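You operate a simulated robot arm through the tools that you are given. There is no shell and no other tool. Be economical: measure what you need, move in short steps, check, and stop when the job is done.

Carry out the task below with a simulated robot arm. There is one attempt and no reset: what you move stays moved.

JOB
Unwind the old yarn, then wind on green yarn to the length on the card.
Fine: press reset once between; the clip goes in the catch; leave the knob on wind.

The check looks at the end state, three seconds after you hand in, the way a careful person would. Anything else that was tipped, shoved, dropped, spilled or broken makes it a failure.

ROBOT AND FRAMES
A 6-joint arm with a two-finger parallel gripper, fixed in place. Base frame: the origin is at the foot of the arm, x ahead of it, y to its left, z up; the work surface is at about z = 0.8. Readings come in m, degrees, newtons and seconds.
With the tool pointing down near the work surface it reaches from about 0.24 to 0.64 m from the base axis. Its first joint turns from -66.0 to 66.0 degrees. Payload 2.7 kg.
The tool frame sits at the grasp point between the pads (the TCP): z along the fingers, y along the line on which they close. The tips reach 0.023 m beyond it. Largest opening 0.094 m; finger width 0.038, thickness 0.01; the body of the gripper, 0.054 by 0.096 m, starts 0.039 m behind the TCP.
Orientation is told as [roll, pitch, yaw] about the base's x, y, z axes, in that order, counted from this pose: with the fingers straight down and closing along the base's y, the tool's x points along the base's -x, its y along +y and its z along -z.

CONTROLS
- The arm moves only by the tool servo_tool. Its argument "increments" is a list that holds one entry, the list of rows, each a list of 7 numbers: the shift along the base's x, y, z in units of 20 mm (1.0 is 20 mm), then the turn, a rotation vector about the base's x, y, z in units of 5 degrees (1.0 is 5 degrees), then the closure, from 0 (fully open) to 1 (shut). In form: [[[tx, ty, tz, rx, ry, rz, fingers], ...]]. A call has 1 to 10 rows; each row shifts and turns the commanded pose from where the row before left it. A call with a number of a shift or a turn outside -1 to 1 is refused whole. Each row takes 0.2 s and may step no farther than 0.05 m and 8.6 degrees from the row before; otherwise, or with a gripper value out of range, the whole call is refused. Where a pose cannot be reached the arm comes as near as it can. A force on the tool above 40 N (or 10 N above the force at the start of the call, whichever is more), or a blocked arm, ends the call early, and 0.2 s more pass. The fingers move at their own pace (about 0.045 m/s each) and stop on an object; they squeeze with about 36 N. The grip force told is the motor's: it shows also when the fingers shut on nothing. Time passes only in rows, and 0.2 s behind the last, so rows that do not move let the fingers close. The reply holds the time, the measured pose of the TCP, the force on the tool along the base axes, the opening and the grip force, in the units named above and with some noise, and new pictures: "views" is both (left out), scene, wrist or none.
- Cameras (640 x 400 px; columns grow to the right, rows downward): "scene" is fixed at [0.0827, -0.4424, 1.4]; the picture's right is [0.67, -0.74, 0.00], its down [-0.46, -0.41, -0.79] and it looks along [0.58, 0.53, -0.62] (base axes); focal length 319 px, centre (320, 200). "wrist" rides on the gripper at [0.086, 0.016, -0.074] in the tool frame; the picture's right is [-0.18, 0.98, 0.00], its down [-0.58, -0.11, -0.81] and it looks along [-0.79, -0.15, 0.59] (tool axes); focal length 243 px, centre (320, 200). There is no depth. A picture from a camera that has moved, and an enlarged one, comes with that camera's place and axes in the base frame and with its lens.
- inspect(camera, box): a new picture of the part [left, top, right, bottom] of that camera's present view, enlarged. It takes no simulated time.
- sign_off(): hands the job in; it is judged then, once.

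Go step by step. Nothing tells you positions but the pictures and the camera data: compare them with the known pose of the tool, close in by small moves and look again before you grip or let go. The budget is 120 turns and 200 pictures, counting those below and the enlarged ones. Unless the task says otherwise, let go and move clear before handing in, and close with one line.

The tools are called after ">>>" as a command line: name --argument value ..., lists and objects as JSON in quotes. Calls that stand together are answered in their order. servo_tool: Moves the arm, as the interface text tells. Its arguments: {"type":"object","properties":{"increments":{"type":"array","items":{"type":"array","items":{"type":"array","items":{"type":"number"}}}},"views":{"type":"string","enum":["both","scene","wrist","none"]}},"required":["increments"]} The other tools are called the same way: inspect (camera, box) takes an enlarged picture of a part of a camera's view; sign_off () hands the job in.

At the start:

```text
time: 0.0
position: [0.3851, 0.1759, 1.1202]
ee_rot: [-0.1, -0.1, -0.1]
force: [0.0, -0.5, 0.0]
grip_width: 0.0941
grasp_force: 0.1
```

scene: 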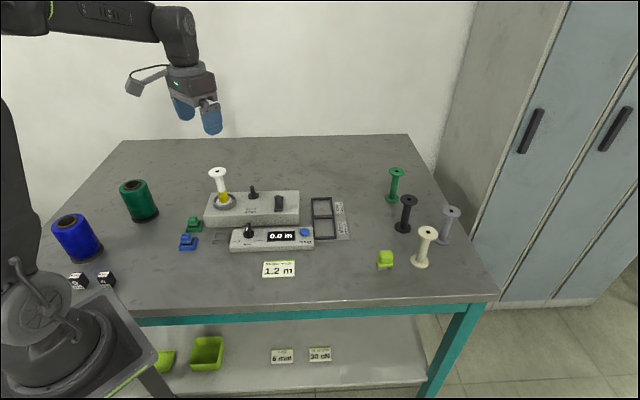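
wrist: 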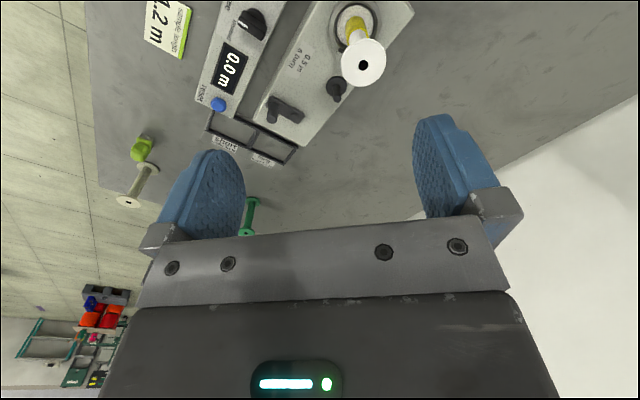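

I see a winding machine with a spool carrying yellow yarn, a counter with a knob and blue reset, yarn cones, clips and a length card. I'll enlarge the machine and its surroundings first.

>>> inspect --camera "scene" --box '[170, 150, 360, 290]'

>>> inspect --camera "scene" --box '[40, 160, 220, 290]'

>>> inspect --camera "wrist" --box '[140, 0, 420, 175]'

>>> inspect --camera "scene" --box '[200, 180, 300, 255]'

```text
2.86 times, centred on (265, 220) of scene
camera zoom: at [0.0827, -0.4424, 1.4], right [0.67, -0.74, 0.0], down [-0.46, -0.41, -0.79], along [0.58, 0.53, -0.62], focal length 912 px, centre (477, 143)
```

zoom: 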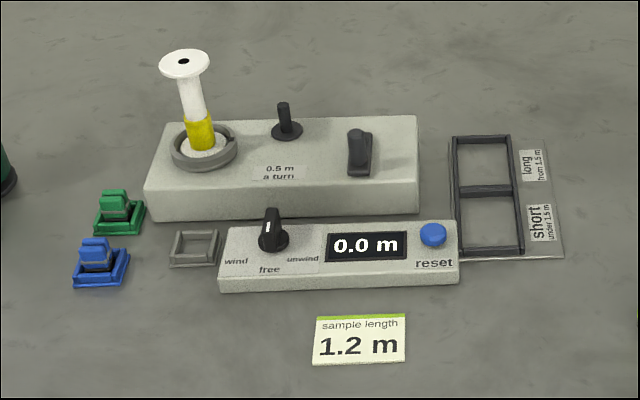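

```text
3.08 times, centred on (130, 225) of scene
camera zoom: at [0.0827, -0.4424, 1.4], right [0.67, -0.74, 0.0], down [-0.46, -0.41, -0.79], along [0.58, 0.53, -0.62], focal length 982 px, centre (905, 123)
```

zoom: 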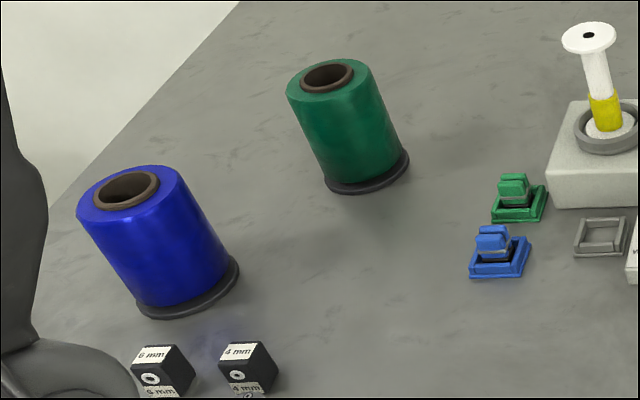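

```text
2.29 times, centred on (280, 88) of wrist
camera zoom: at [0.2989, 0.1915, 1.1947], right [0.18, 0.98, 0.0], down [0.58, -0.11, 0.81], along [0.79, -0.15, -0.59], focal length 555 px, centre (411, 457)
```

zoom: 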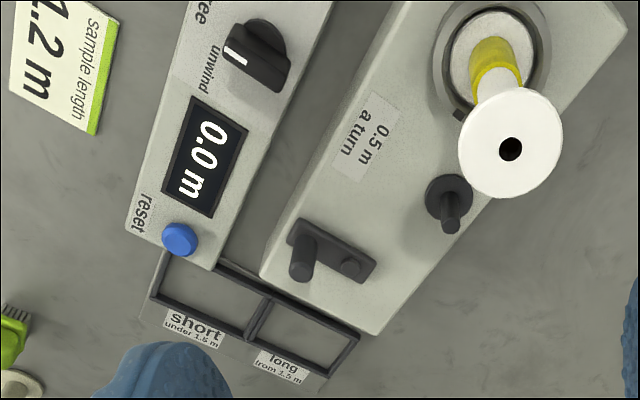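

```text
5.33 times, centred on (250, 218) of scene
camera zoom: at [0.0827, -0.4424, 1.4], right [0.67, -0.74, 0.0], down [-0.46, -0.41, -0.79], along [0.58, 0.53, -0.62], focal length 1703 px, centre (693, 107)
```

zoom: 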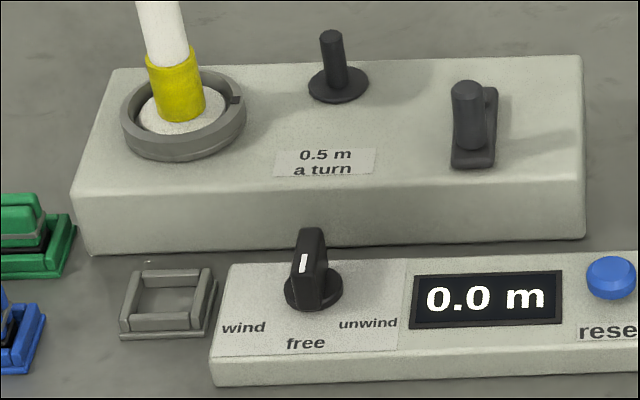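

The machine has a spool with yellow yarn, a knob on "free", a crank at its right end (0.5 m a turn), the reset button, and an empty grey catch beside the green and blue clips. I estimate the knob at about (0.392, 0.087) and the machine turned about 34°, so I'll move above the knob with that yaw.

>>> servo_tool --increments '[[[0.05, -0.64, -1, 0, 0, 0.97, 0.3], [0.05, -0.64, -1, 0, 0, 0.97, 0.5], [0.05, -0.64, -1, 0, 0, 0.97, 0.5], [0.05, -0.64, -1, 0, 0, 0.97, 0.5], [0.05, -0.64, -1, 0, 0, 0.97, 0.5], [0.05, -0.64, -1, 0, 0, 0.97, 0.5], [0.05, -0.64, -1, 0, 0, 0.97, 0.5]]]'

```text
time: 1.6
position: [0.3911, 0.0851, 0.9807]
ee_rot: [0.0, -0.1, 34.1]
force: [-0.8, -0.4, -0.2]
grip_width: 0.047
grasp_force: 0.1
camera wrist: at [0.3105, 0.0504, 1.0553], right [-0.4, 0.92, 0.0], down [0.54, 0.24, 0.81], along [0.74, 0.32, -0.59], focal length 243 px, centre (320, 200)
```

scene: 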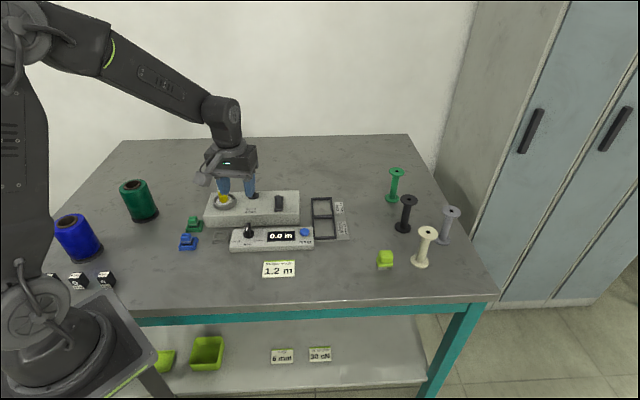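
wrist: 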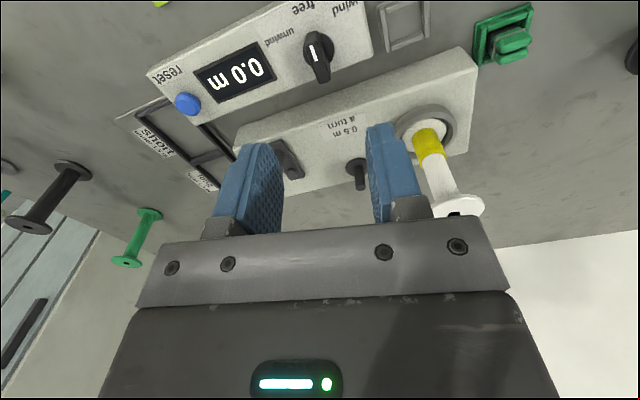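

The gripper is over the front of the machine. I'll enlarge the knob in the wrist view to place it more exactly.

>>> inspect --camera "wrist" --box '[240, 0, 400, 100]'

>>> inspect --camera "wrist" --box '[220, 100, 380, 200]'

>>> inspect --camera "wrist" --box '[370, 0, 540, 106]'

```text
4.00 times, centred on (320, 50) of wrist
camera zoom: at [0.3105, 0.0504, 1.0553], right [-0.4, 0.92, 0.0], down [0.54, 0.24, 0.81], along [0.74, 0.32, -0.59], focal length 970 px, centre (320, 800)
```

zoom: 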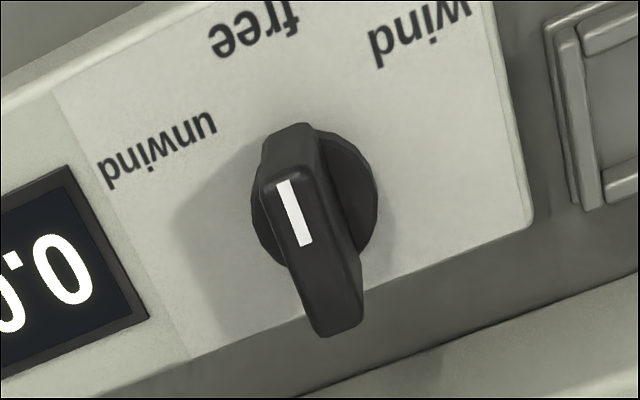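

```text
4.00 times, centred on (300, 150) of wrist
camera zoom: at [0.3105, 0.0504, 1.0553], right [-0.4, 0.92, 0.0], down [0.54, 0.24, 0.81], along [0.74, 0.32, -0.59], focal length 970 px, centre (400, 400)
```

zoom: 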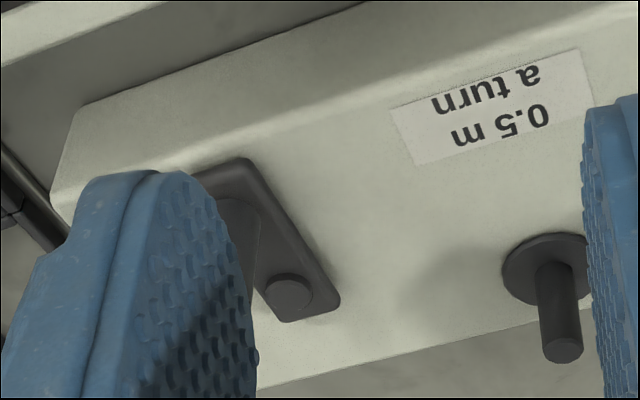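

```text
3.76 times, centred on (455, 53) of wrist
camera zoom: at [0.3105, 0.0504, 1.0553], right [-0.4, 0.92, 0.0], down [0.54, 0.24, 0.81], along [0.74, 0.32, -0.59], focal length 913 px, centre (-188, 753)
```

zoom: 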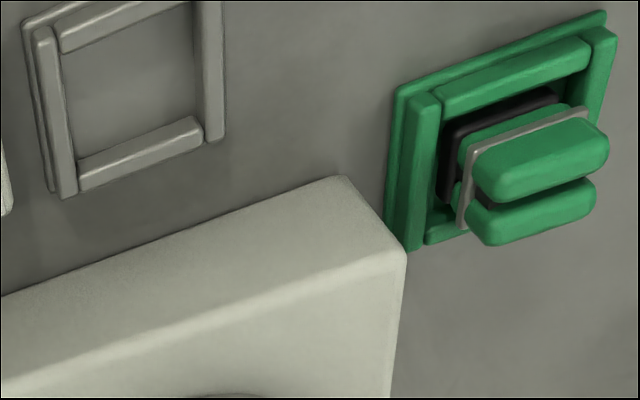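

The knob's centre is about (0.393, 0.085), with its bar pointing at "free". I'll lower the open fingers on either side of it.

>>> servo_tool --increments '[[[0.05, 0, -0.9, 0, 0, 0, 0.5], [0, 0, -0.9, 0, 0, 0, 0.5], [0, 0, -0.9, 0, 0, 0, 0.5], [0, 0, -0.9, 0, 0, 0, 0.5], [0, 0, -0.9, 0, 0, 0, 0.5], [0, 0, -0.9, 0, 0, 0, 0.5], [0, 0, -0.8, 0, 0, 0, 0.5]]]'

```text
time: 3.2
position: [0.3925, 0.0859, 0.8559]
ee_rot: [0.0, 0.1, 33.9]
force: [0.8, 0.0, 0.3]
grip_width: 0.0471
grasp_force: 0.1
camera wrist: at [0.3113, 0.0513, 0.931], right [-0.4, 0.92, 0.0], down [0.54, 0.23, 0.81], along [0.74, 0.32, -0.59], focal length 243 px, centre (320, 200)
```

scene: 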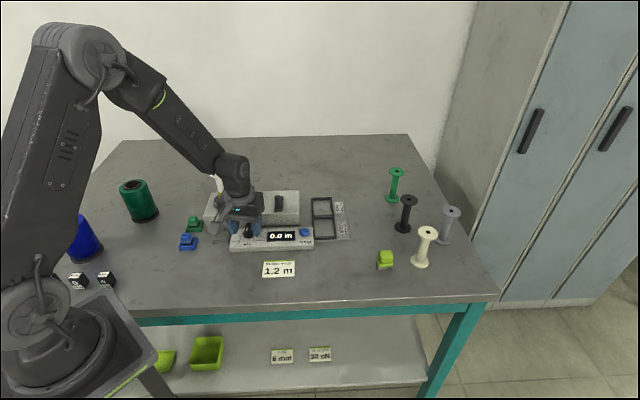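
wrist: 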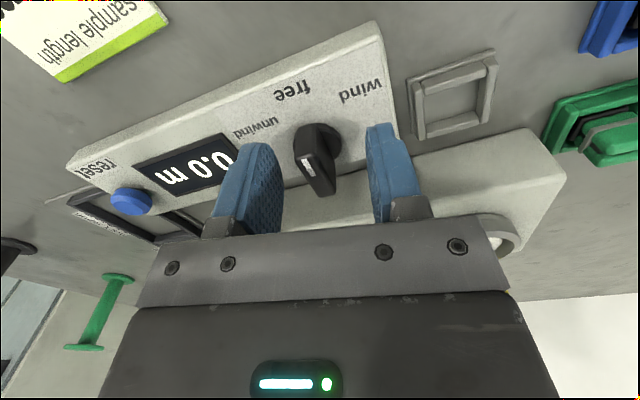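

The knob sits between the pads. I'll close on it and look before turning.

>>> servo_tool --increments '[[[0, 0, 0, 0, 0, 0, 1], [0, 0, 0, 0, 0, 0, 1], [0, 0, 0, 0, 0, 0, 1], [0, 0, 0, 0, 0, 0, 1]]]' --views "wrist"

```text
time: 4.2
position: [0.3933, 0.0844, 0.8567]
ee_rot: [0.0, 0.0, 33.7]
force: [16.6, -34.2, -7.1]
grip_width: 0.012
grasp_force: 45.0
camera wrist: at [0.3123, 0.0492, 0.931], right [-0.39, 0.92, 0.0], down [0.54, 0.23, 0.81], along [0.74, 0.32, -0.59], focal length 243 px, centre (320, 200)
```

wrist: 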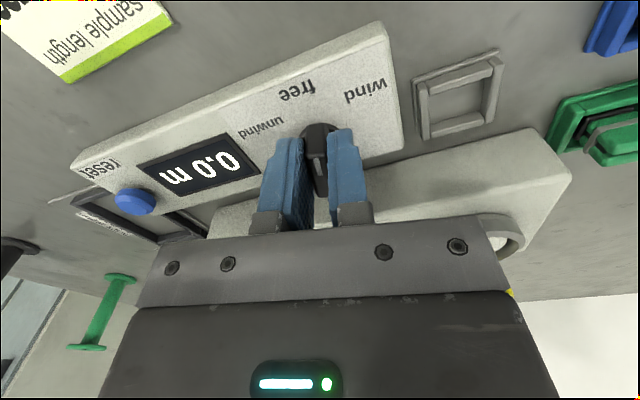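

The grip is firm, but the knob pushes the hand about 2 mm sideways. I'll relieve that and begin turning toward "unwind".

>>> servo_tool --increments '[[[0.05, -0.085, 0, 0, 0, 0, 1], [0, 0, 0, 0, 0, 0, 1]]]' --views "none"

```text
time: 4.8
position: [0.3941, 0.0844, 0.8561]
ee_rot: [0.1, 0.0, 33.9]
force: [6.4, -23.0, -7.1]
grip_width: 0.012
grasp_force: 44.8
```

>>> servo_tool --increments '[[[0.04, -0.12, 0, 0, 0, 0, 1], [0, 0, 0, 0, 0, 0, 1]]]' --views "none"

```text
time: 5.4
position: [0.3934, 0.0835, 0.857]
ee_rot: [0.0, 0.0, 34.0]
force: [-14.5, 11.9, -0.2]
grip_width: 0.0119
grasp_force: 45.3
```

The side load is nearly gone. I'll now turn about 45° counter-clockwise.

>>> servo_tool --increments '[[[-0.035, 0.035, 0, 0, 0, 0.8, 1], [0, 0, 0, 0, 0, 1, 1], [0, 0, 0, 0, 0, 1, 1], [0, 0, 0, 0, 0, 1, 1], [0, 0, 0, 0, 0, 1, 1], [0, 0, 0, 0, 0, 1, 1], [0, 0, 0, 0, 0, 1, 1], [0, 0, 0, 0, 0, 1, 1], [0, 0, 0, 0, 0, 1, 1]]]'

```text
time: 7.4
position: [0.3972, 0.0801, 0.8566]
ee_rot: [-0.4, -0.1, 78.0]
force: [20.2, -22.0, 1.7]
grip_width: 0.0119
grasp_force: 45.1
camera wrist: at [0.3624, 0.0003, 0.9309], right [-0.92, 0.38, 0.0], down [0.22, 0.55, 0.81], along [0.31, 0.74, -0.59], focal length 243 px, centre (320, 200)
```

scene: 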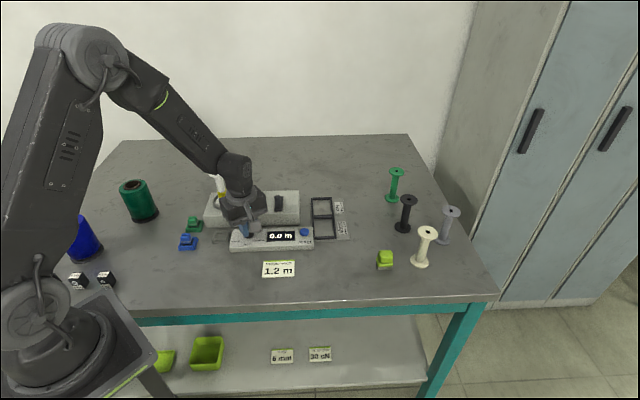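
wrist: 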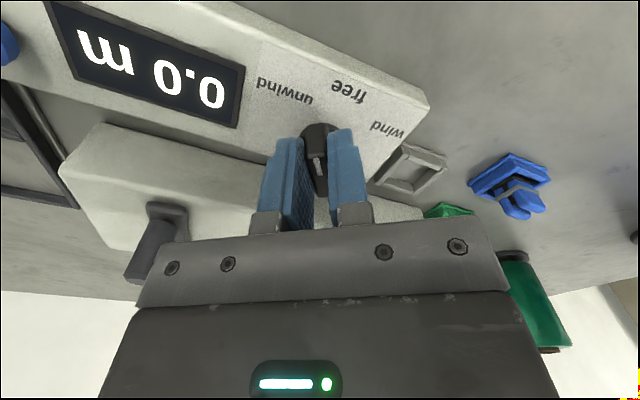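

The knob has turned with the hand by 44°. I'll let go, rise, and check the pointer.

>>> servo_tool --increments '[[[0, 0, 0, 0, 0, 0, 0.6], [0, 0, 0, 0, 0, 0, 0.6], [0, 0, 1, 0, 0, 0, 0.6], [0, 0, 1, 0, 0, 0, 0.6], [0, 0, 1, 0, 0, -1, 0.6], [0, 0, 1, 0, 0, -1, 0.6], [0, 0, 1, 0, 0, -1, 0.6], [0, 0, 1, 0, 0, -1, 0.6]]]'

>>> inspect --camera "scene" --box '[200, 180, 300, 255]'

>>> inspect --camera "wrist" --box '[200, 0, 440, 150]'

```text
time: 9.2
position: [0.3951, 0.0823, 0.9767]
ee_rot: [0.0, 0.0, 57.8]
force: [-0.5, -0.2, 0.6]
grip_width: 0.0375
grasp_force: 0.1
camera wrist: at [0.3351, 0.0175, 1.0518], right [-0.73, 0.68, 0.0], down [0.4, 0.43, 0.81], along [0.55, 0.59, -0.59], focal length 243 px, centre (320, 200)
```

scene: 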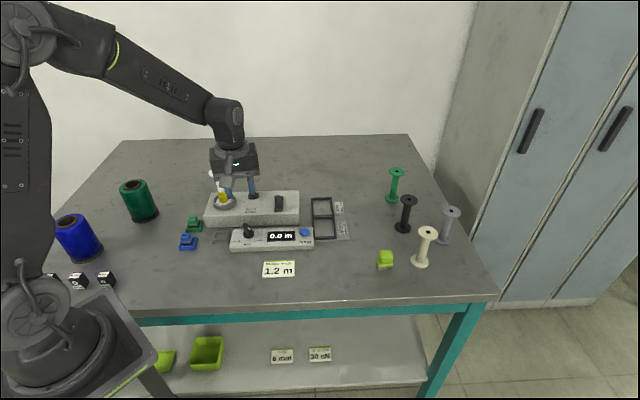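
wrist: 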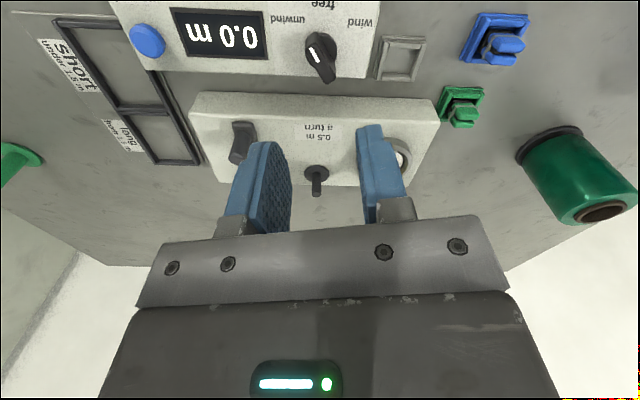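

```text
5.33 times, centred on (250, 218) of scene
camera zoom: at [0.0827, -0.4424, 1.4], right [0.67, -0.74, 0.0], down [-0.46, -0.41, -0.79], along [0.58, 0.53, -0.62], focal length 1703 px, centre (693, 107)
```

zoom: 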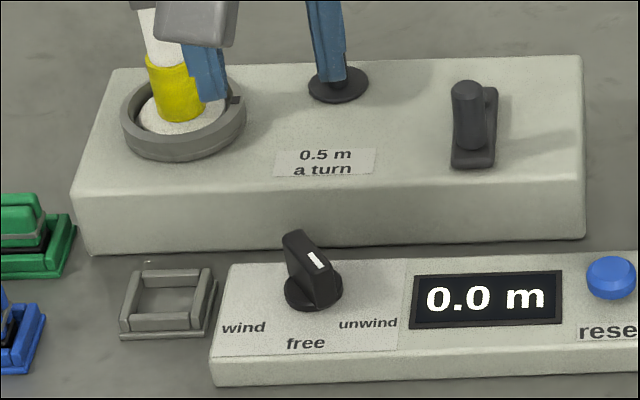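

```text
2.67 times, centred on (320, 75) of wrist
camera zoom: at [0.3351, 0.0175, 1.0518], right [-0.73, 0.68, 0.0], down [0.4, 0.43, 0.81], along [0.55, 0.59, -0.59], focal length 647 px, centre (320, 533)
```

zoom: 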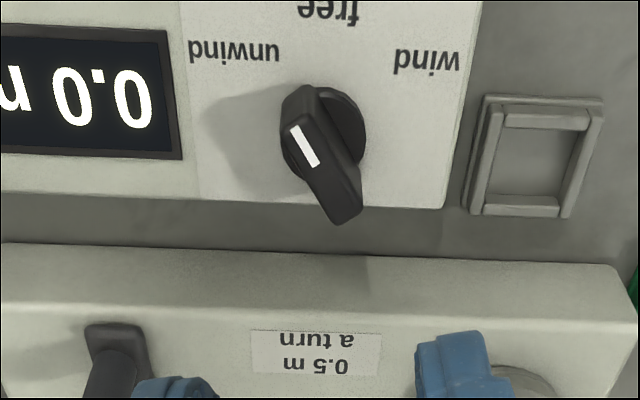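

The pointer sits at about 256° while the "unwind" label is near 275–278°, so it needs a bit more. I'll regrip and turn further.

>>> servo_tool --increments '[[[0, 0, -1, 0, 0, 1, 0.6], [0, 0, -1, 0, 0, 1, 0.6], [0, 0, -1, 0, 0, 1, 0.6], [0, 0, -1, 0, 0, 1, 0.6], [0, 0, -1, 0, 0, 0, 0.6], [0, 0, -1, 0, 0, 0, 0.6], [0, 0, 0, 0, 0, 0, 1], [0, 0, 0, 0, 0, 0, 1], [0, 0, 0, 0, 0, 0, 1]]]' --views "none"

>>> servo_tool --increments '[[[0, 0, 0, 0, 0, 0.8, 1], [0, 0, 0, 0, 0, 0.8, 1], [0, 0, 0, 0, 0, 0.8, 1], [0, 0, 0, 0, 0, 0.8, 1], [0, 0, 0, 0, 0, 0, 1]]]' --views "wrist"

```text
time: 11.2
position: [0.3962, 0.0818, 0.8564]
ee_rot: [-0.1, 0.0, 78.0]
force: [14.7, -4.1, -5.9]
grip_width: 0.0119
grasp_force: 45.1
```

```text
time: 12.0
position: [0.3976, 0.0816, 0.8578]
ee_rot: [-0.5, -0.1, 89.6]
force: [7.8, -3.2, -7.6]
grip_width: 0.0117
grasp_force: 44.8
stopped in row 4: the force on the tool passed its limit (the readings are from after the stop); the commanded pose is now the measured one
camera wrist: at [0.3801, -0.0056, 0.9309], right [-0.98, 0.19, -0.01], down [0.11, 0.58, 0.81], along [0.16, 0.79, -0.59], focal length 243 px, centre (320, 200)
```

wrist: 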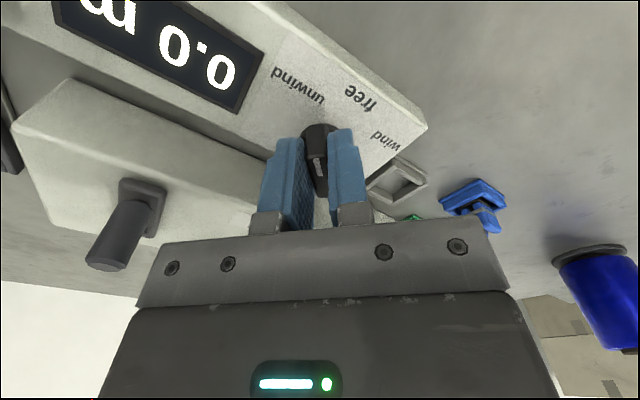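

The knob met its stop at about +55°, so it should be at "unwind". I'll release, rise and check it and the crank.

>>> servo_tool --increments '[[[0, 0, 0, 0, 0, 0, 0.6], [0, 0, 0, 0, 0, 0, 0.6], [0, 0, 1, 0, 0, 0, 0.6], [0, 0, 1, 0, 0, 0, 0.6], [0, 0, 1, 0, 0, -1, 0.6], [0, 0, 1, 0, 0, -1, 0.6], [0, 0, 1, 0, 0, -1, 0.6], [0, 0, 0, 0, 0, -1, 0.6]]]' --views "wrist"

>>> servo_tool --increments '[[[0.3, -0.2, 0, 0, 0, -1, 0.6], [0.3, -0.2, 0, 0, 0, -1, 0.6], [0.3, -0.2, 0, 0, 0, -1, 0.6], [0.3, -0.2, 0, 0, 0, -1, 0.6], [0.3, -0.2, 0, 0, 0, -1, 0.6], [0.3, 0, 0, 0, 0, -1, 0.6], [0.3, 0, 0, 0, 0, -1, 0.6]]]'

>>> inspect --camera "wrist" --box '[200, 20, 440, 170]'

>>> inspect --camera "scene" --box '[200, 180, 300, 255]'

```text
time: 13.8
position: [0.3968, 0.0815, 0.9578]
ee_rot: [-0.4, 0.0, 69.5]
force: [-1.0, 0.6, 0.0]
grip_width: 0.0376
grasp_force: 0.0
camera wrist: at [0.351, 0.0058, 1.0324], right [-0.86, 0.52, -0.01], down [0.3, 0.51, 0.81], along [0.42, 0.69, -0.59], focal length 243 px, centre (320, 200)
```

wrist: 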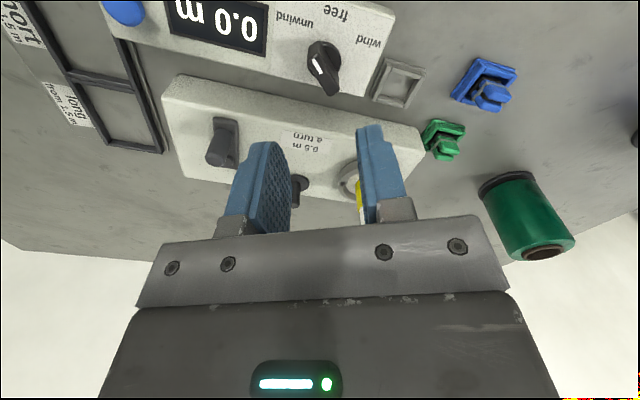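

```text
time: 15.4
position: [0.4395, 0.0603, 0.9573]
ee_rot: [-0.4, 0.1, 34.4]
force: [-0.5, -0.2, 0.5]
grip_width: 0.0376
grasp_force: 0.0
camera wrist: at [0.3581, 0.0253, 1.0318], right [-0.4, 0.91, -0.01], down [0.54, 0.24, 0.81], along [0.74, 0.32, -0.59], focal length 243 px, centre (320, 200)
```

scene: 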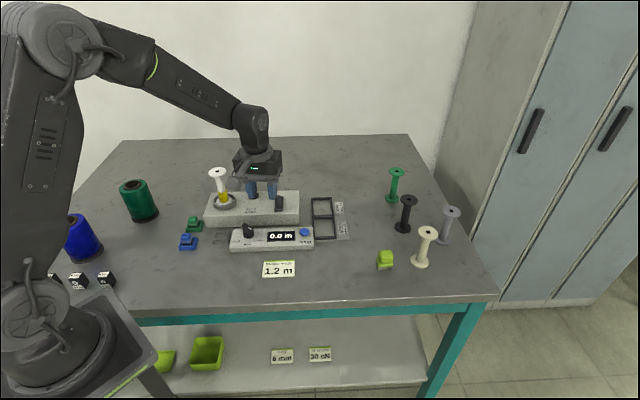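
wrist: 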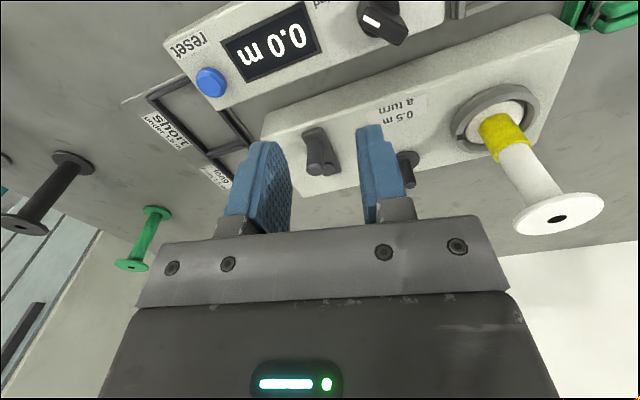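

```text
2.67 times, centred on (320, 95) of wrist
camera zoom: at [0.3581, 0.0253, 1.0318], right [-0.4, 0.91, -0.01], down [0.54, 0.24, 0.81], along [0.74, 0.32, -0.59], focal length 647 px, centre (320, 480)
```

zoom: 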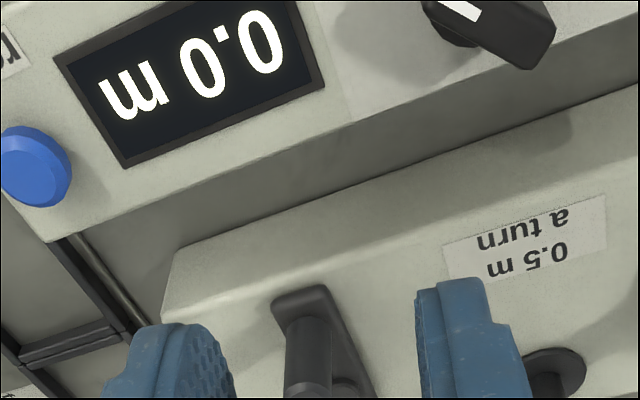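

```text
5.33 times, centred on (250, 218) of scene
camera zoom: at [0.0827, -0.4424, 1.4], right [0.67, -0.74, 0.0], down [-0.46, -0.41, -0.79], along [0.58, 0.53, -0.62], focal length 1703 px, centre (693, 107)
```

zoom: 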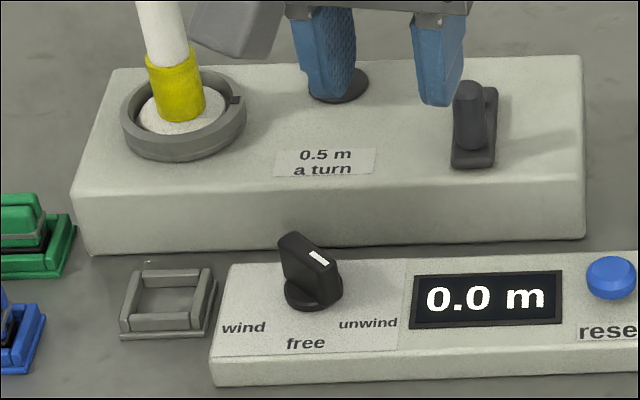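

The pointer is at "unwind". The crank handle is near (0.491, 0.080) with its hub near (0.516, 0.106), so I'll move above the handle.

>>> servo_tool --increments '[[[0.85, 0.33, -0.2, 0, 0, 0, 0.6], [0.85, 0.33, -0.2, 0, 0, 0, 0.6], [0.87, 0.34, -0.4, 0, 0, 0, 0.6], [0, 0, -0.4, 0, 0, 0, 0.6]]]'

>>> inspect --camera "wrist" --box '[220, 60, 460, 210]'

>>> inspect --camera "scene" --box '[210, 150, 310, 225]'

```text
time: 16.4
position: [0.4913, 0.0804, 0.9323]
ee_rot: [-0.5, -0.1, 34.6]
force: [0.9, -0.2, -0.5]
grip_width: 0.0375
grasp_force: 0.1
camera wrist: at [0.4095, 0.0457, 1.007], right [-0.41, 0.91, -0.01], down [0.54, 0.24, 0.81], along [0.74, 0.32, -0.59], focal length 243 px, centre (320, 200)
```

scene: 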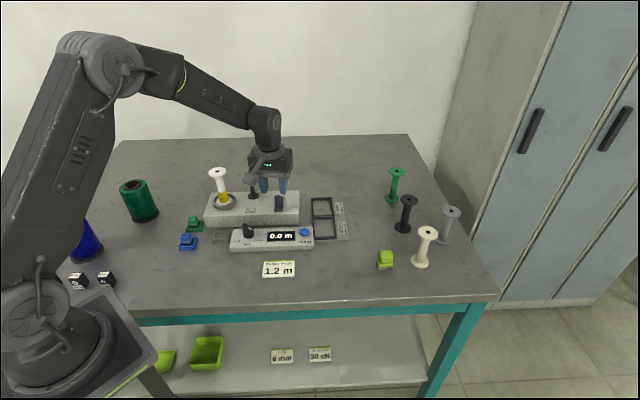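
wrist: 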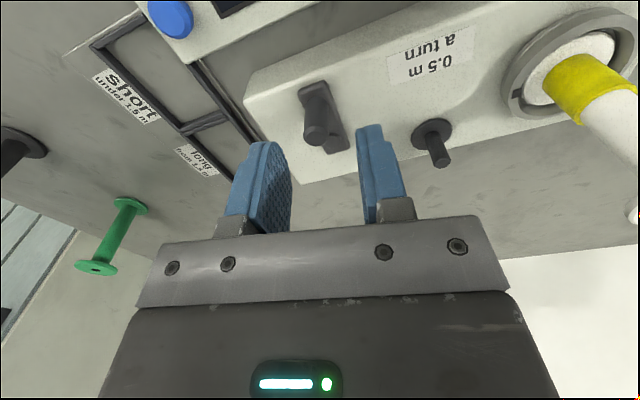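

```text
2.67 times, centred on (340, 135) of wrist
camera zoom: at [0.4095, 0.0457, 1.007], right [-0.41, 0.91, -0.01], down [0.54, 0.24, 0.81], along [0.74, 0.32, -0.59], focal length 647 px, centre (267, 373)
```

zoom: 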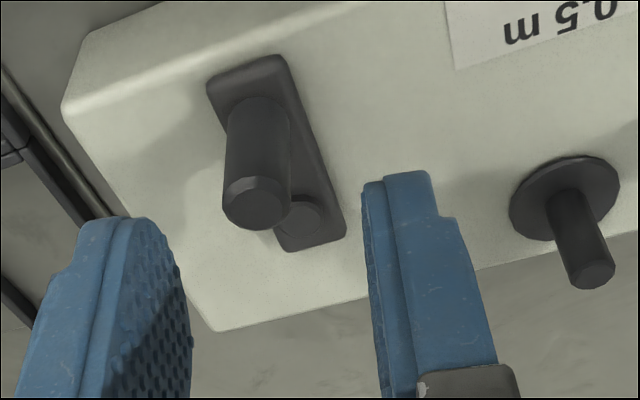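

```text
5.33 times, centred on (260, 188) of scene
camera zoom: at [0.0828, -0.4424, 1.4], right [0.67, -0.74, 0.0], down [-0.46, -0.41, -0.79], along [0.58, 0.53, -0.62], focal length 1703 px, centre (640, 267)
```

zoom: 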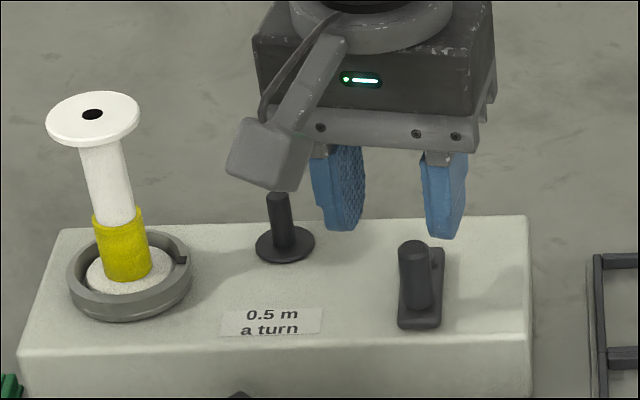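

The handle is near (0.496, 0.081). I'll shift slightly, lower to just above the crank plate and close.

>>> servo_tool --increments '[[[0.24, 0.04, -0.8, 0, 0, 0, 0.6], [0, 0, -0.8, 0, 0, 0, 0.6], [0, 0, -0.7, 0, 0, 0, 0.6], [0, 0, 0, 0, 0, 0, 0.6]]]' --views "wrist"

>>> inspect --camera "wrist" --box '[220, 60, 460, 210]'

```text
time: 17.4
position: [0.4954, 0.0822, 0.8852]
ee_rot: [-0.5, -0.1, 34.6]
force: [0.0, -0.3, 0.2]
grip_width: 0.0377
grasp_force: 0.0
camera wrist: at [0.4139, 0.0464, 0.9601], right [-0.41, 0.91, -0.01], down [0.54, 0.24, 0.81], along [0.74, 0.32, -0.59], focal length 243 px, centre (320, 200)
```

wrist: 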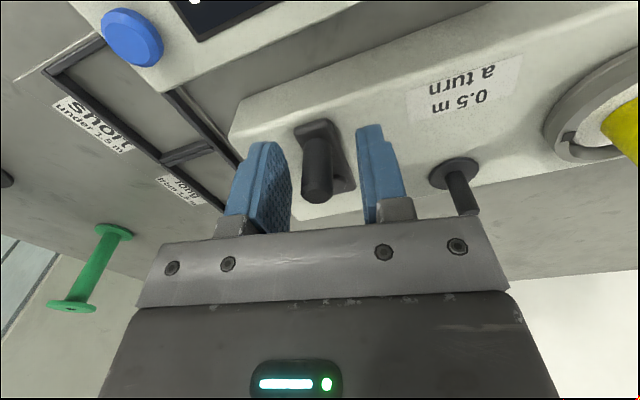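

```text
2.67 times, centred on (340, 135) of wrist
camera zoom: at [0.4139, 0.0464, 0.9601], right [-0.41, 0.91, -0.01], down [0.54, 0.24, 0.81], along [0.74, 0.32, -0.59], focal length 647 px, centre (267, 373)
```

zoom: 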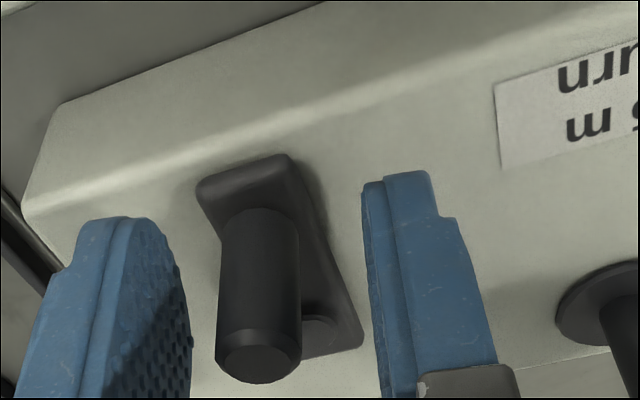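

The handle is between the pads. I'll close on it.

>>> servo_tool --increments '[[[0, 0, 0, 0, 0, 0, 1], [0, 0, 0, 0, 0, 0, 1], [0, 0, 0, 0, 0, 0, 1]]]' --views "wrist"

```text
time: 18.2
position: [0.4942, 0.0815, 0.8863]
ee_rot: [-0.5, 0.0, 34.7]
force: [0.0, -0.1, -0.1]
grip_width: 0.0154
grasp_force: 45.5
camera wrist: at [0.4138, 0.0464, 0.9603], right [-0.41, 0.91, -0.01], down [0.54, 0.24, 0.81], along [0.74, 0.32, -0.59], focal length 243 px, centre (320, 200)
```

wrist: 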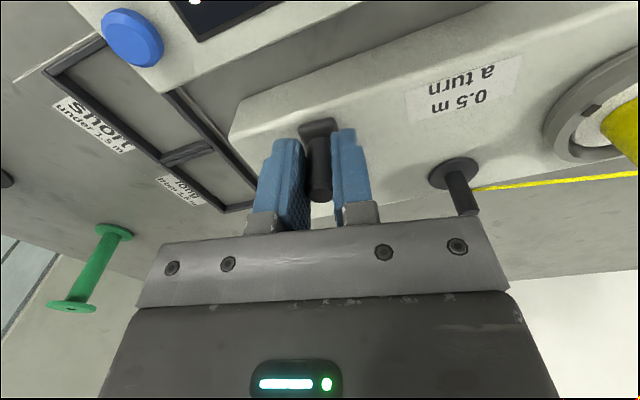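

A yellow strand now runs from the spool to the guide post, so the crank has moved a little. I'll read the counter.

>>> inspect --camera "scene" --box '[200, 160, 320, 250]'

```text
4.44 times, centred on (260, 205) of scene
camera zoom: at [0.0828, -0.4424, 1.4], right [0.67, -0.74, 0.0], down [-0.46, -0.41, -0.79], along [0.58, 0.53, -0.62], focal length 1419 px, centre (587, 178)
```

zoom: 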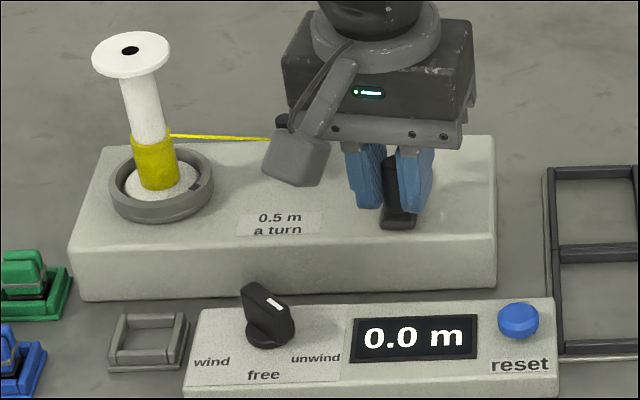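

The counter still reads 0.0. I'll try a small clockwise turn (about 60°) and watch the counter, forces and yarn.

>>> servo_tool --increments '[[[-0.16, 0.22, 0, 0, 0, 0, 1], [-0.16, 0.26, 0, 0, 0, 0, 1], [-0.08, 0.27, 0, 0, 0, 0, 1], [-0.05, 0.29, 0, 0, 0, 0, 1], [0, 0, 0, 0, 0, 0, 1]]]'

>>> inspect --camera "scene" --box '[200, 160, 320, 250]'

```text
time: 19.4
position: [0.4862, 0.1031, 0.8854]
ee_rot: [-0.5, 0.0, 34.5]
force: [12.1, -0.1, -17.0]
grip_width: 0.0151
grasp_force: 45.1
camera wrist: at [0.405, 0.0674, 0.9603], right [-0.41, 0.91, -0.01], down [0.54, 0.24, 0.81], along [0.74, 0.32, -0.59], focal length 243 px, centre (320, 200)
```

scene: 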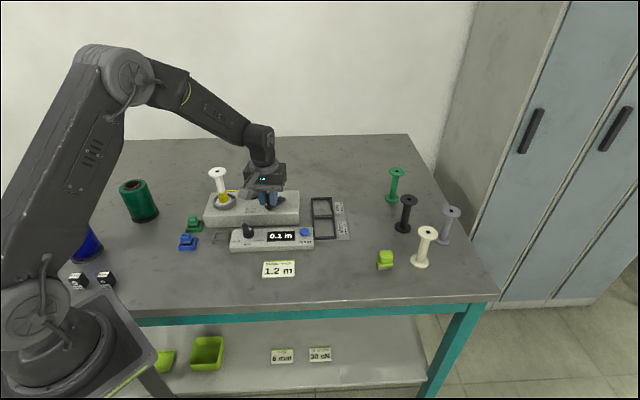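
wrist: 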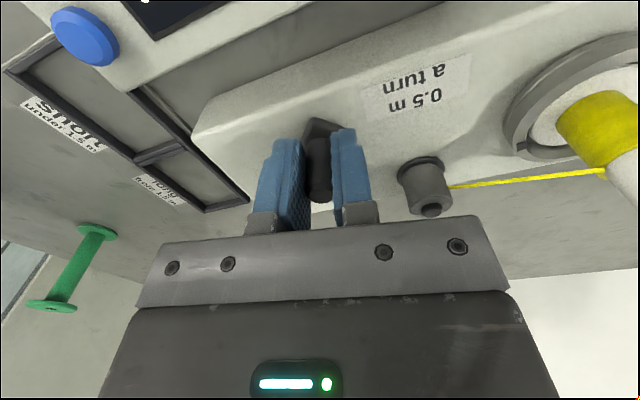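

```text
4.44 times, centred on (260, 205) of scene
camera zoom: at [0.0833, -0.4423, 1.4], right [0.67, -0.74, 0.0], down [-0.46, -0.41, -0.79], along [0.58, 0.53, -0.62], focal length 1419 px, centre (587, 178)
```

zoom: 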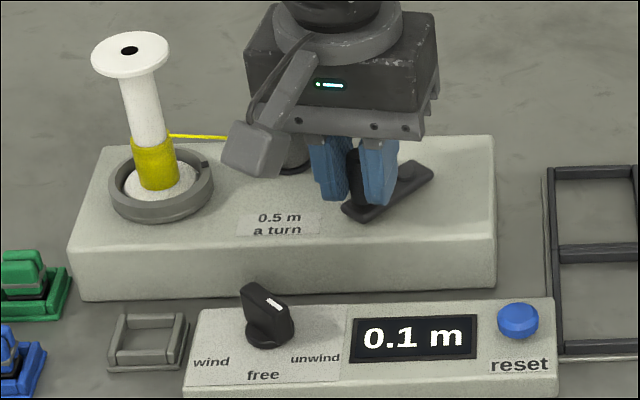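

Clockwise unwinds (counter 0.1, strand going to the guide post). I'll continue around the circle in short arcs and watch the force.

>>> servo_tool --increments '[[[0.14, 0.575, 0, 0, 0, 0, 1], [0.29, 0.5, 0, 0, 0, 0, 1], [0.445, 0.375, 0, 0, 0, 0, 1], [0.55, 0.2, 0, 0, 0, 0, 1], [0, 0, 0, 0, 0, 0, 1]]]' --views "scene"

```text
time: 20.6
position: [0.5136, 0.1366, 0.8871]
ee_rot: [-0.3, 0.0, 34.7]
force: [-4.3, 19.9, -17.8]
grip_width: 0.0149
grasp_force: 44.8
```

scene: 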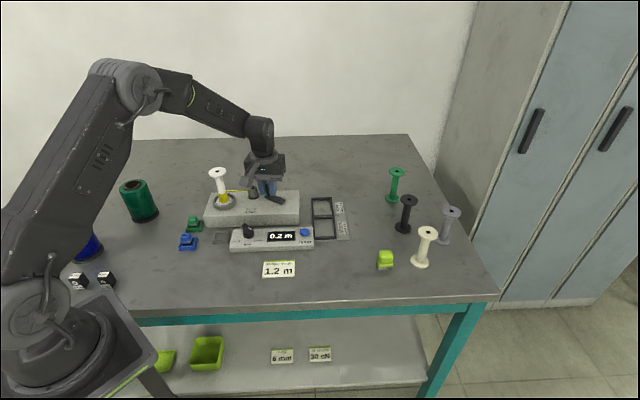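

>>> servo_tool --increments '[[[0.645, 0.05, 0, 0, 0, 0, 1], [0.56, -0.205, 0, 0, 0, 0, 1], [0.458, -0.385, 0, 0, 0, 0, 1], [0.3, -0.52, 0, 0, 0, 0, 1], [0.105, -0.59, 0, 0, 0, 0, 1], [0, 0, 0, 0, 0, 0, 1]]]' --views "scene"

>>> inspect --camera "scene" --box '[200, 160, 320, 250]'

```text
time: 22.0
position: [0.5542, 0.1024, 0.8865]
ee_rot: [-0.2, 0.1, 34.5]
force: [-18.6, 1.6, -6.0]
grip_width: 0.0151
grasp_force: 45.1
```

scene: 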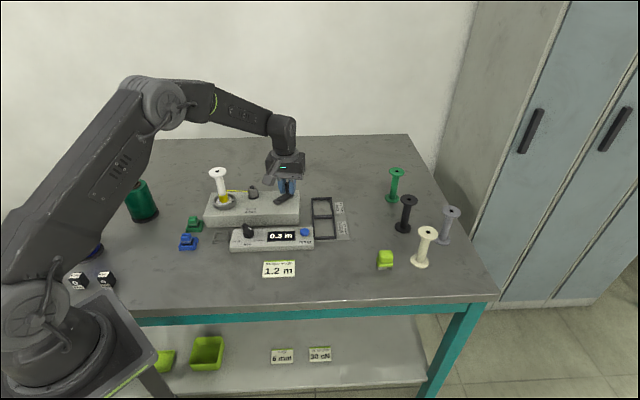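

```text
4.44 times, centred on (260, 205) of scene
camera zoom: at [0.0824, -0.4423, 1.4], right [0.67, -0.74, 0.0], down [-0.46, -0.41, -0.79], along [0.58, 0.53, -0.62], focal length 1419 px, centre (587, 178)
```

zoom: 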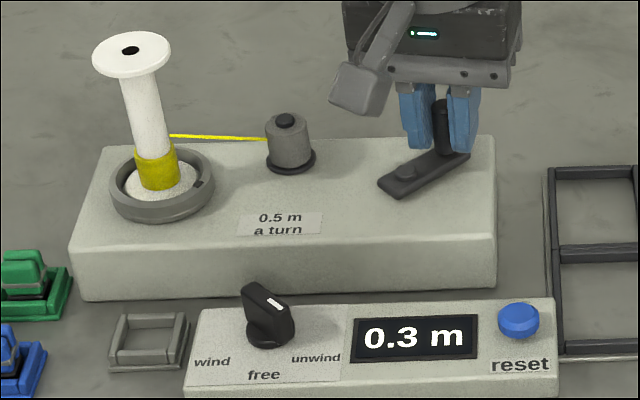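

The counter reads 0.3 and the yarn is shrinking. I'll continue with the next half turn, slightly corrected inward.

>>> servo_tool --increments '[[[-0.15, -0.495, 0, 0, 0, 0, 1], [-0.29, -0.5, 0, 0, 0, 0, 1], [-0.445, -0.375, 0, 0, 0, 0, 1], [-0.55, -0.2, 0, 0, 0, 0, 1], [-0.58, 0, 0, 0, 0, 0, 1], [0, 0, 0, 0, 0, 0, 1]]]' --views "none"

>>> servo_tool --increments '[[[-0.55, 0.2, 0, 0, 0, 0, 1], [-0.445, 0.375, 0, 0, 0, 0, 1], [-0.29, 0.5, 0, 0, 0, 0, 1], [-0.1, 0.575, 0, 0, 0, 0, 1], [0, 0, 0, 0, 0, 0, 1]]]' --views "none"

>>> inspect --camera "scene" --box '[200, 160, 320, 250]'

```text
time: 23.4
position: [0.5163, 0.0702, 0.8877]
ee_rot: [-0.5, 0.0, 34.5]
force: [-0.6, -9.1, -22.6]
grip_width: 0.0151
grasp_force: 45.2
```

```text
time: 24.6
position: [0.487, 0.1065, 0.8871]
ee_rot: [-0.3, 0.2, 34.7]
force: [-29.3, 2.3, 11.7]
grip_width: 0.0149
grasp_force: 44.6
```

```text
4.44 times, centred on (260, 205) of scene
camera zoom: at [0.0819, -0.4424, 1.4001], right [0.67, -0.74, 0.0], down [-0.46, -0.41, -0.79], along [0.58, 0.53, -0.62], focal length 1419 px, centre (587, 178)
```

zoom: 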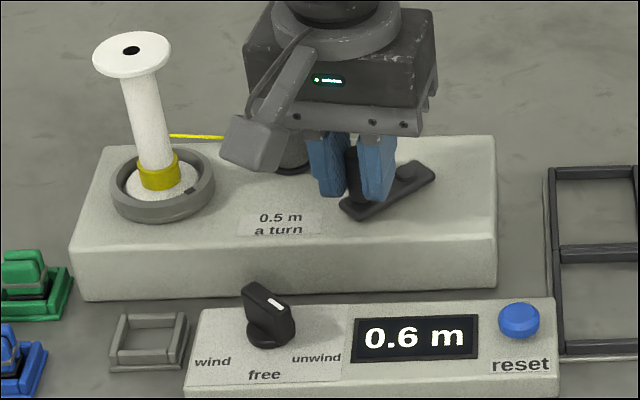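

0.6 m unwound; roughly half the yarn width is left. Continuing with another turn.

>>> servo_tool --increments '[[[0.02, 0.48, 0, 0, 0, 0, 1], [0.29, 0.5, 0, 0, 0, 0, 1], [0.445, 0.375, 0, 0, 0, 0, 1], [0.55, 0.2, 0, 0, 0, 0, 1], [0, 0, 0, 0, 0, 0, 1]]]' --views "none"

>>> servo_tool --increments '[[[0.58, 0, 0, 0, 0, 0, 1], [0.55, -0.2, 0, 0, 0, 0, 1], [0.445, -0.375, 0, 0, 0, 0, 1], [0.29, -0.5, 0, 0, 0, 0, 1], [0.1, -0.575, 0, 0, 0, 0, 1], [0, 0, 0, 0, 0, 0, 1]]]' --views "none"

>>> inspect --camera "scene" --box '[200, 160, 320, 250]'

```text
time: 25.8
position: [0.5154, 0.1379, 0.8875]
ee_rot: [-0.5, -0.4, 34.7]
force: [-1.9, 23.3, -5.1]
grip_width: 0.0148
grasp_force: 45.1
```

```text
time: 27.2
position: [0.5553, 0.1006, 0.887]
ee_rot: [-0.5, 0.0, 34.6]
force: [11.0, -2.1, 1.8]
grip_width: 0.0152
grasp_force: 45.4
```

```text
4.44 times, centred on (260, 205) of scene
camera zoom: at [0.083, -0.4425, 1.4], right [0.67, -0.74, 0.0], down [-0.46, -0.41, -0.79], along [0.58, 0.53, -0.62], focal length 1419 px, centre (587, 178)
```

zoom: 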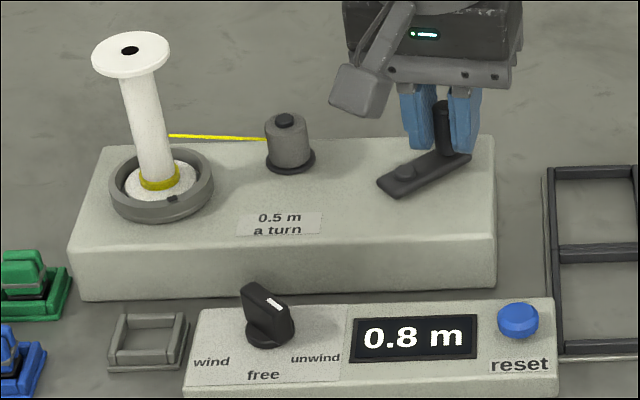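

Almost empty at 0.8. Next half turn.

>>> servo_tool --increments '[[[-0.08, -0.42, 0, 0, 0, 0, 1], [-0.3, -0.525, 0, 0, 0, 0, 1], [-0.465, -0.39, 0, 0, 0, 0, 1], [-0.57, -0.21, 0, 0, 0, 0, 1], [0, 0, 0, 0, 0, 0, 1]]]' --views "none"

>>> inspect --camera "scene" --box '[200, 160, 320, 250]'

```text
time: 28.4
position: [0.5248, 0.0703, 0.8866]
ee_rot: [-0.5, -0.1, 34.6]
force: [1.9, -17.7, 15.7]
grip_width: 0.015
grasp_force: 44.8
```

```text
4.44 times, centred on (260, 205) of scene
camera zoom: at [0.0825, -0.4429, 1.3998], right [0.67, -0.74, 0.0], down [-0.46, -0.41, -0.79], along [0.58, 0.53, -0.62], focal length 1419 px, centre (587, 178)
```

zoom: 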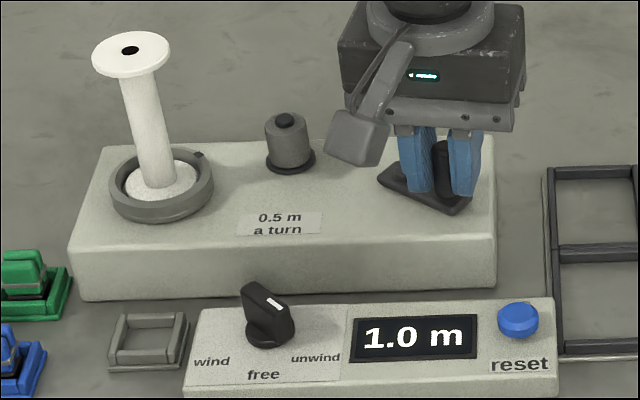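

The spool is bare at 1.0 m. I'll release the crank, rise and move above the reset button near (0.494, −0.014) with closed fingers.

>>> servo_tool --increments '[[[0, 0, 0, 0, 0, 0, 0.6], [0, 0, 0, 0, 0, 0, 0.6], [0, 0, 1, 0, 0, 0, 0.6], [0, 0, 1, 0, 0, 0, 0.6], [0, 0, 1, 0, 0, 0, 0.6], [-0.31, -0.84, 0, 0, 0, 0.4, 1], [-0.31, -0.84, 0, 0, 0, 0.4, 1], [-0.31, -0.84, 0, 0, 0, 0.4, 1], [-0.31, -0.84, 0, 0, 0, 0.4, 1], [-0.31, -0.84, 0, 0, 0, 0.4, 1]]]'

>>> inspect --camera "scene" --box '[200, 160, 320, 250]'

```text
time: 30.6
position: [0.4952, -0.0139, 0.947]
ee_rot: [-0.5, -0.1, 44.7]
force: [0.4, 0.5, -0.4]
grip_width: 0.0
grasp_force: 36.2
camera wrist: at [0.4223, -0.0628, 1.0218], right [-0.56, 0.83, -0.01], down [0.48, 0.34, 0.81], along [0.67, 0.45, -0.59], focal length 243 px, centre (320, 200)
```

scene: 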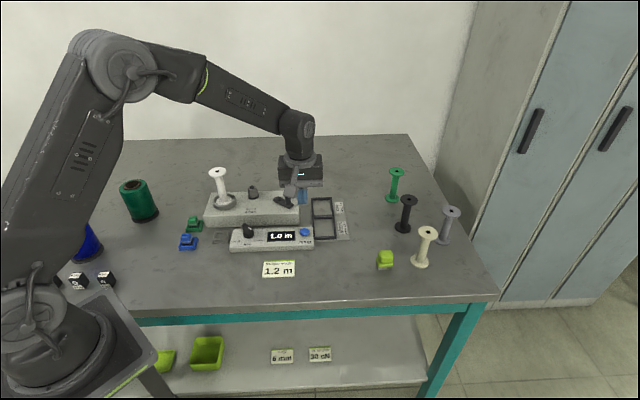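
wrist: 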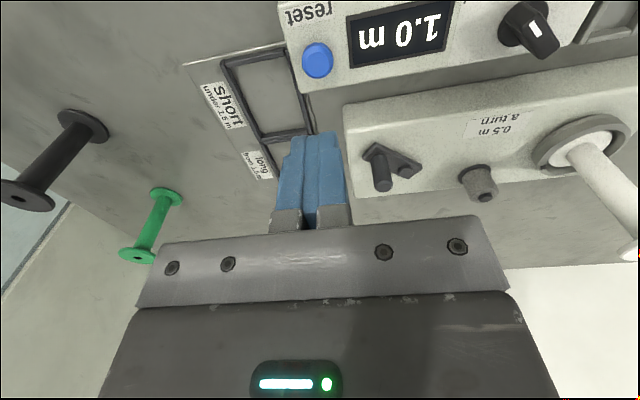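

```text
4.44 times, centred on (260, 205) of scene
camera zoom: at [0.0828, -0.4424, 1.4], right [0.67, -0.74, 0.0], down [-0.46, -0.41, -0.79], along [0.58, 0.53, -0.62], focal length 1419 px, centre (587, 178)
```

zoom: 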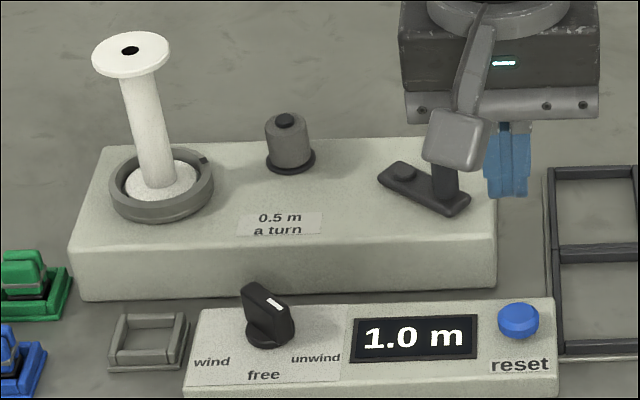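

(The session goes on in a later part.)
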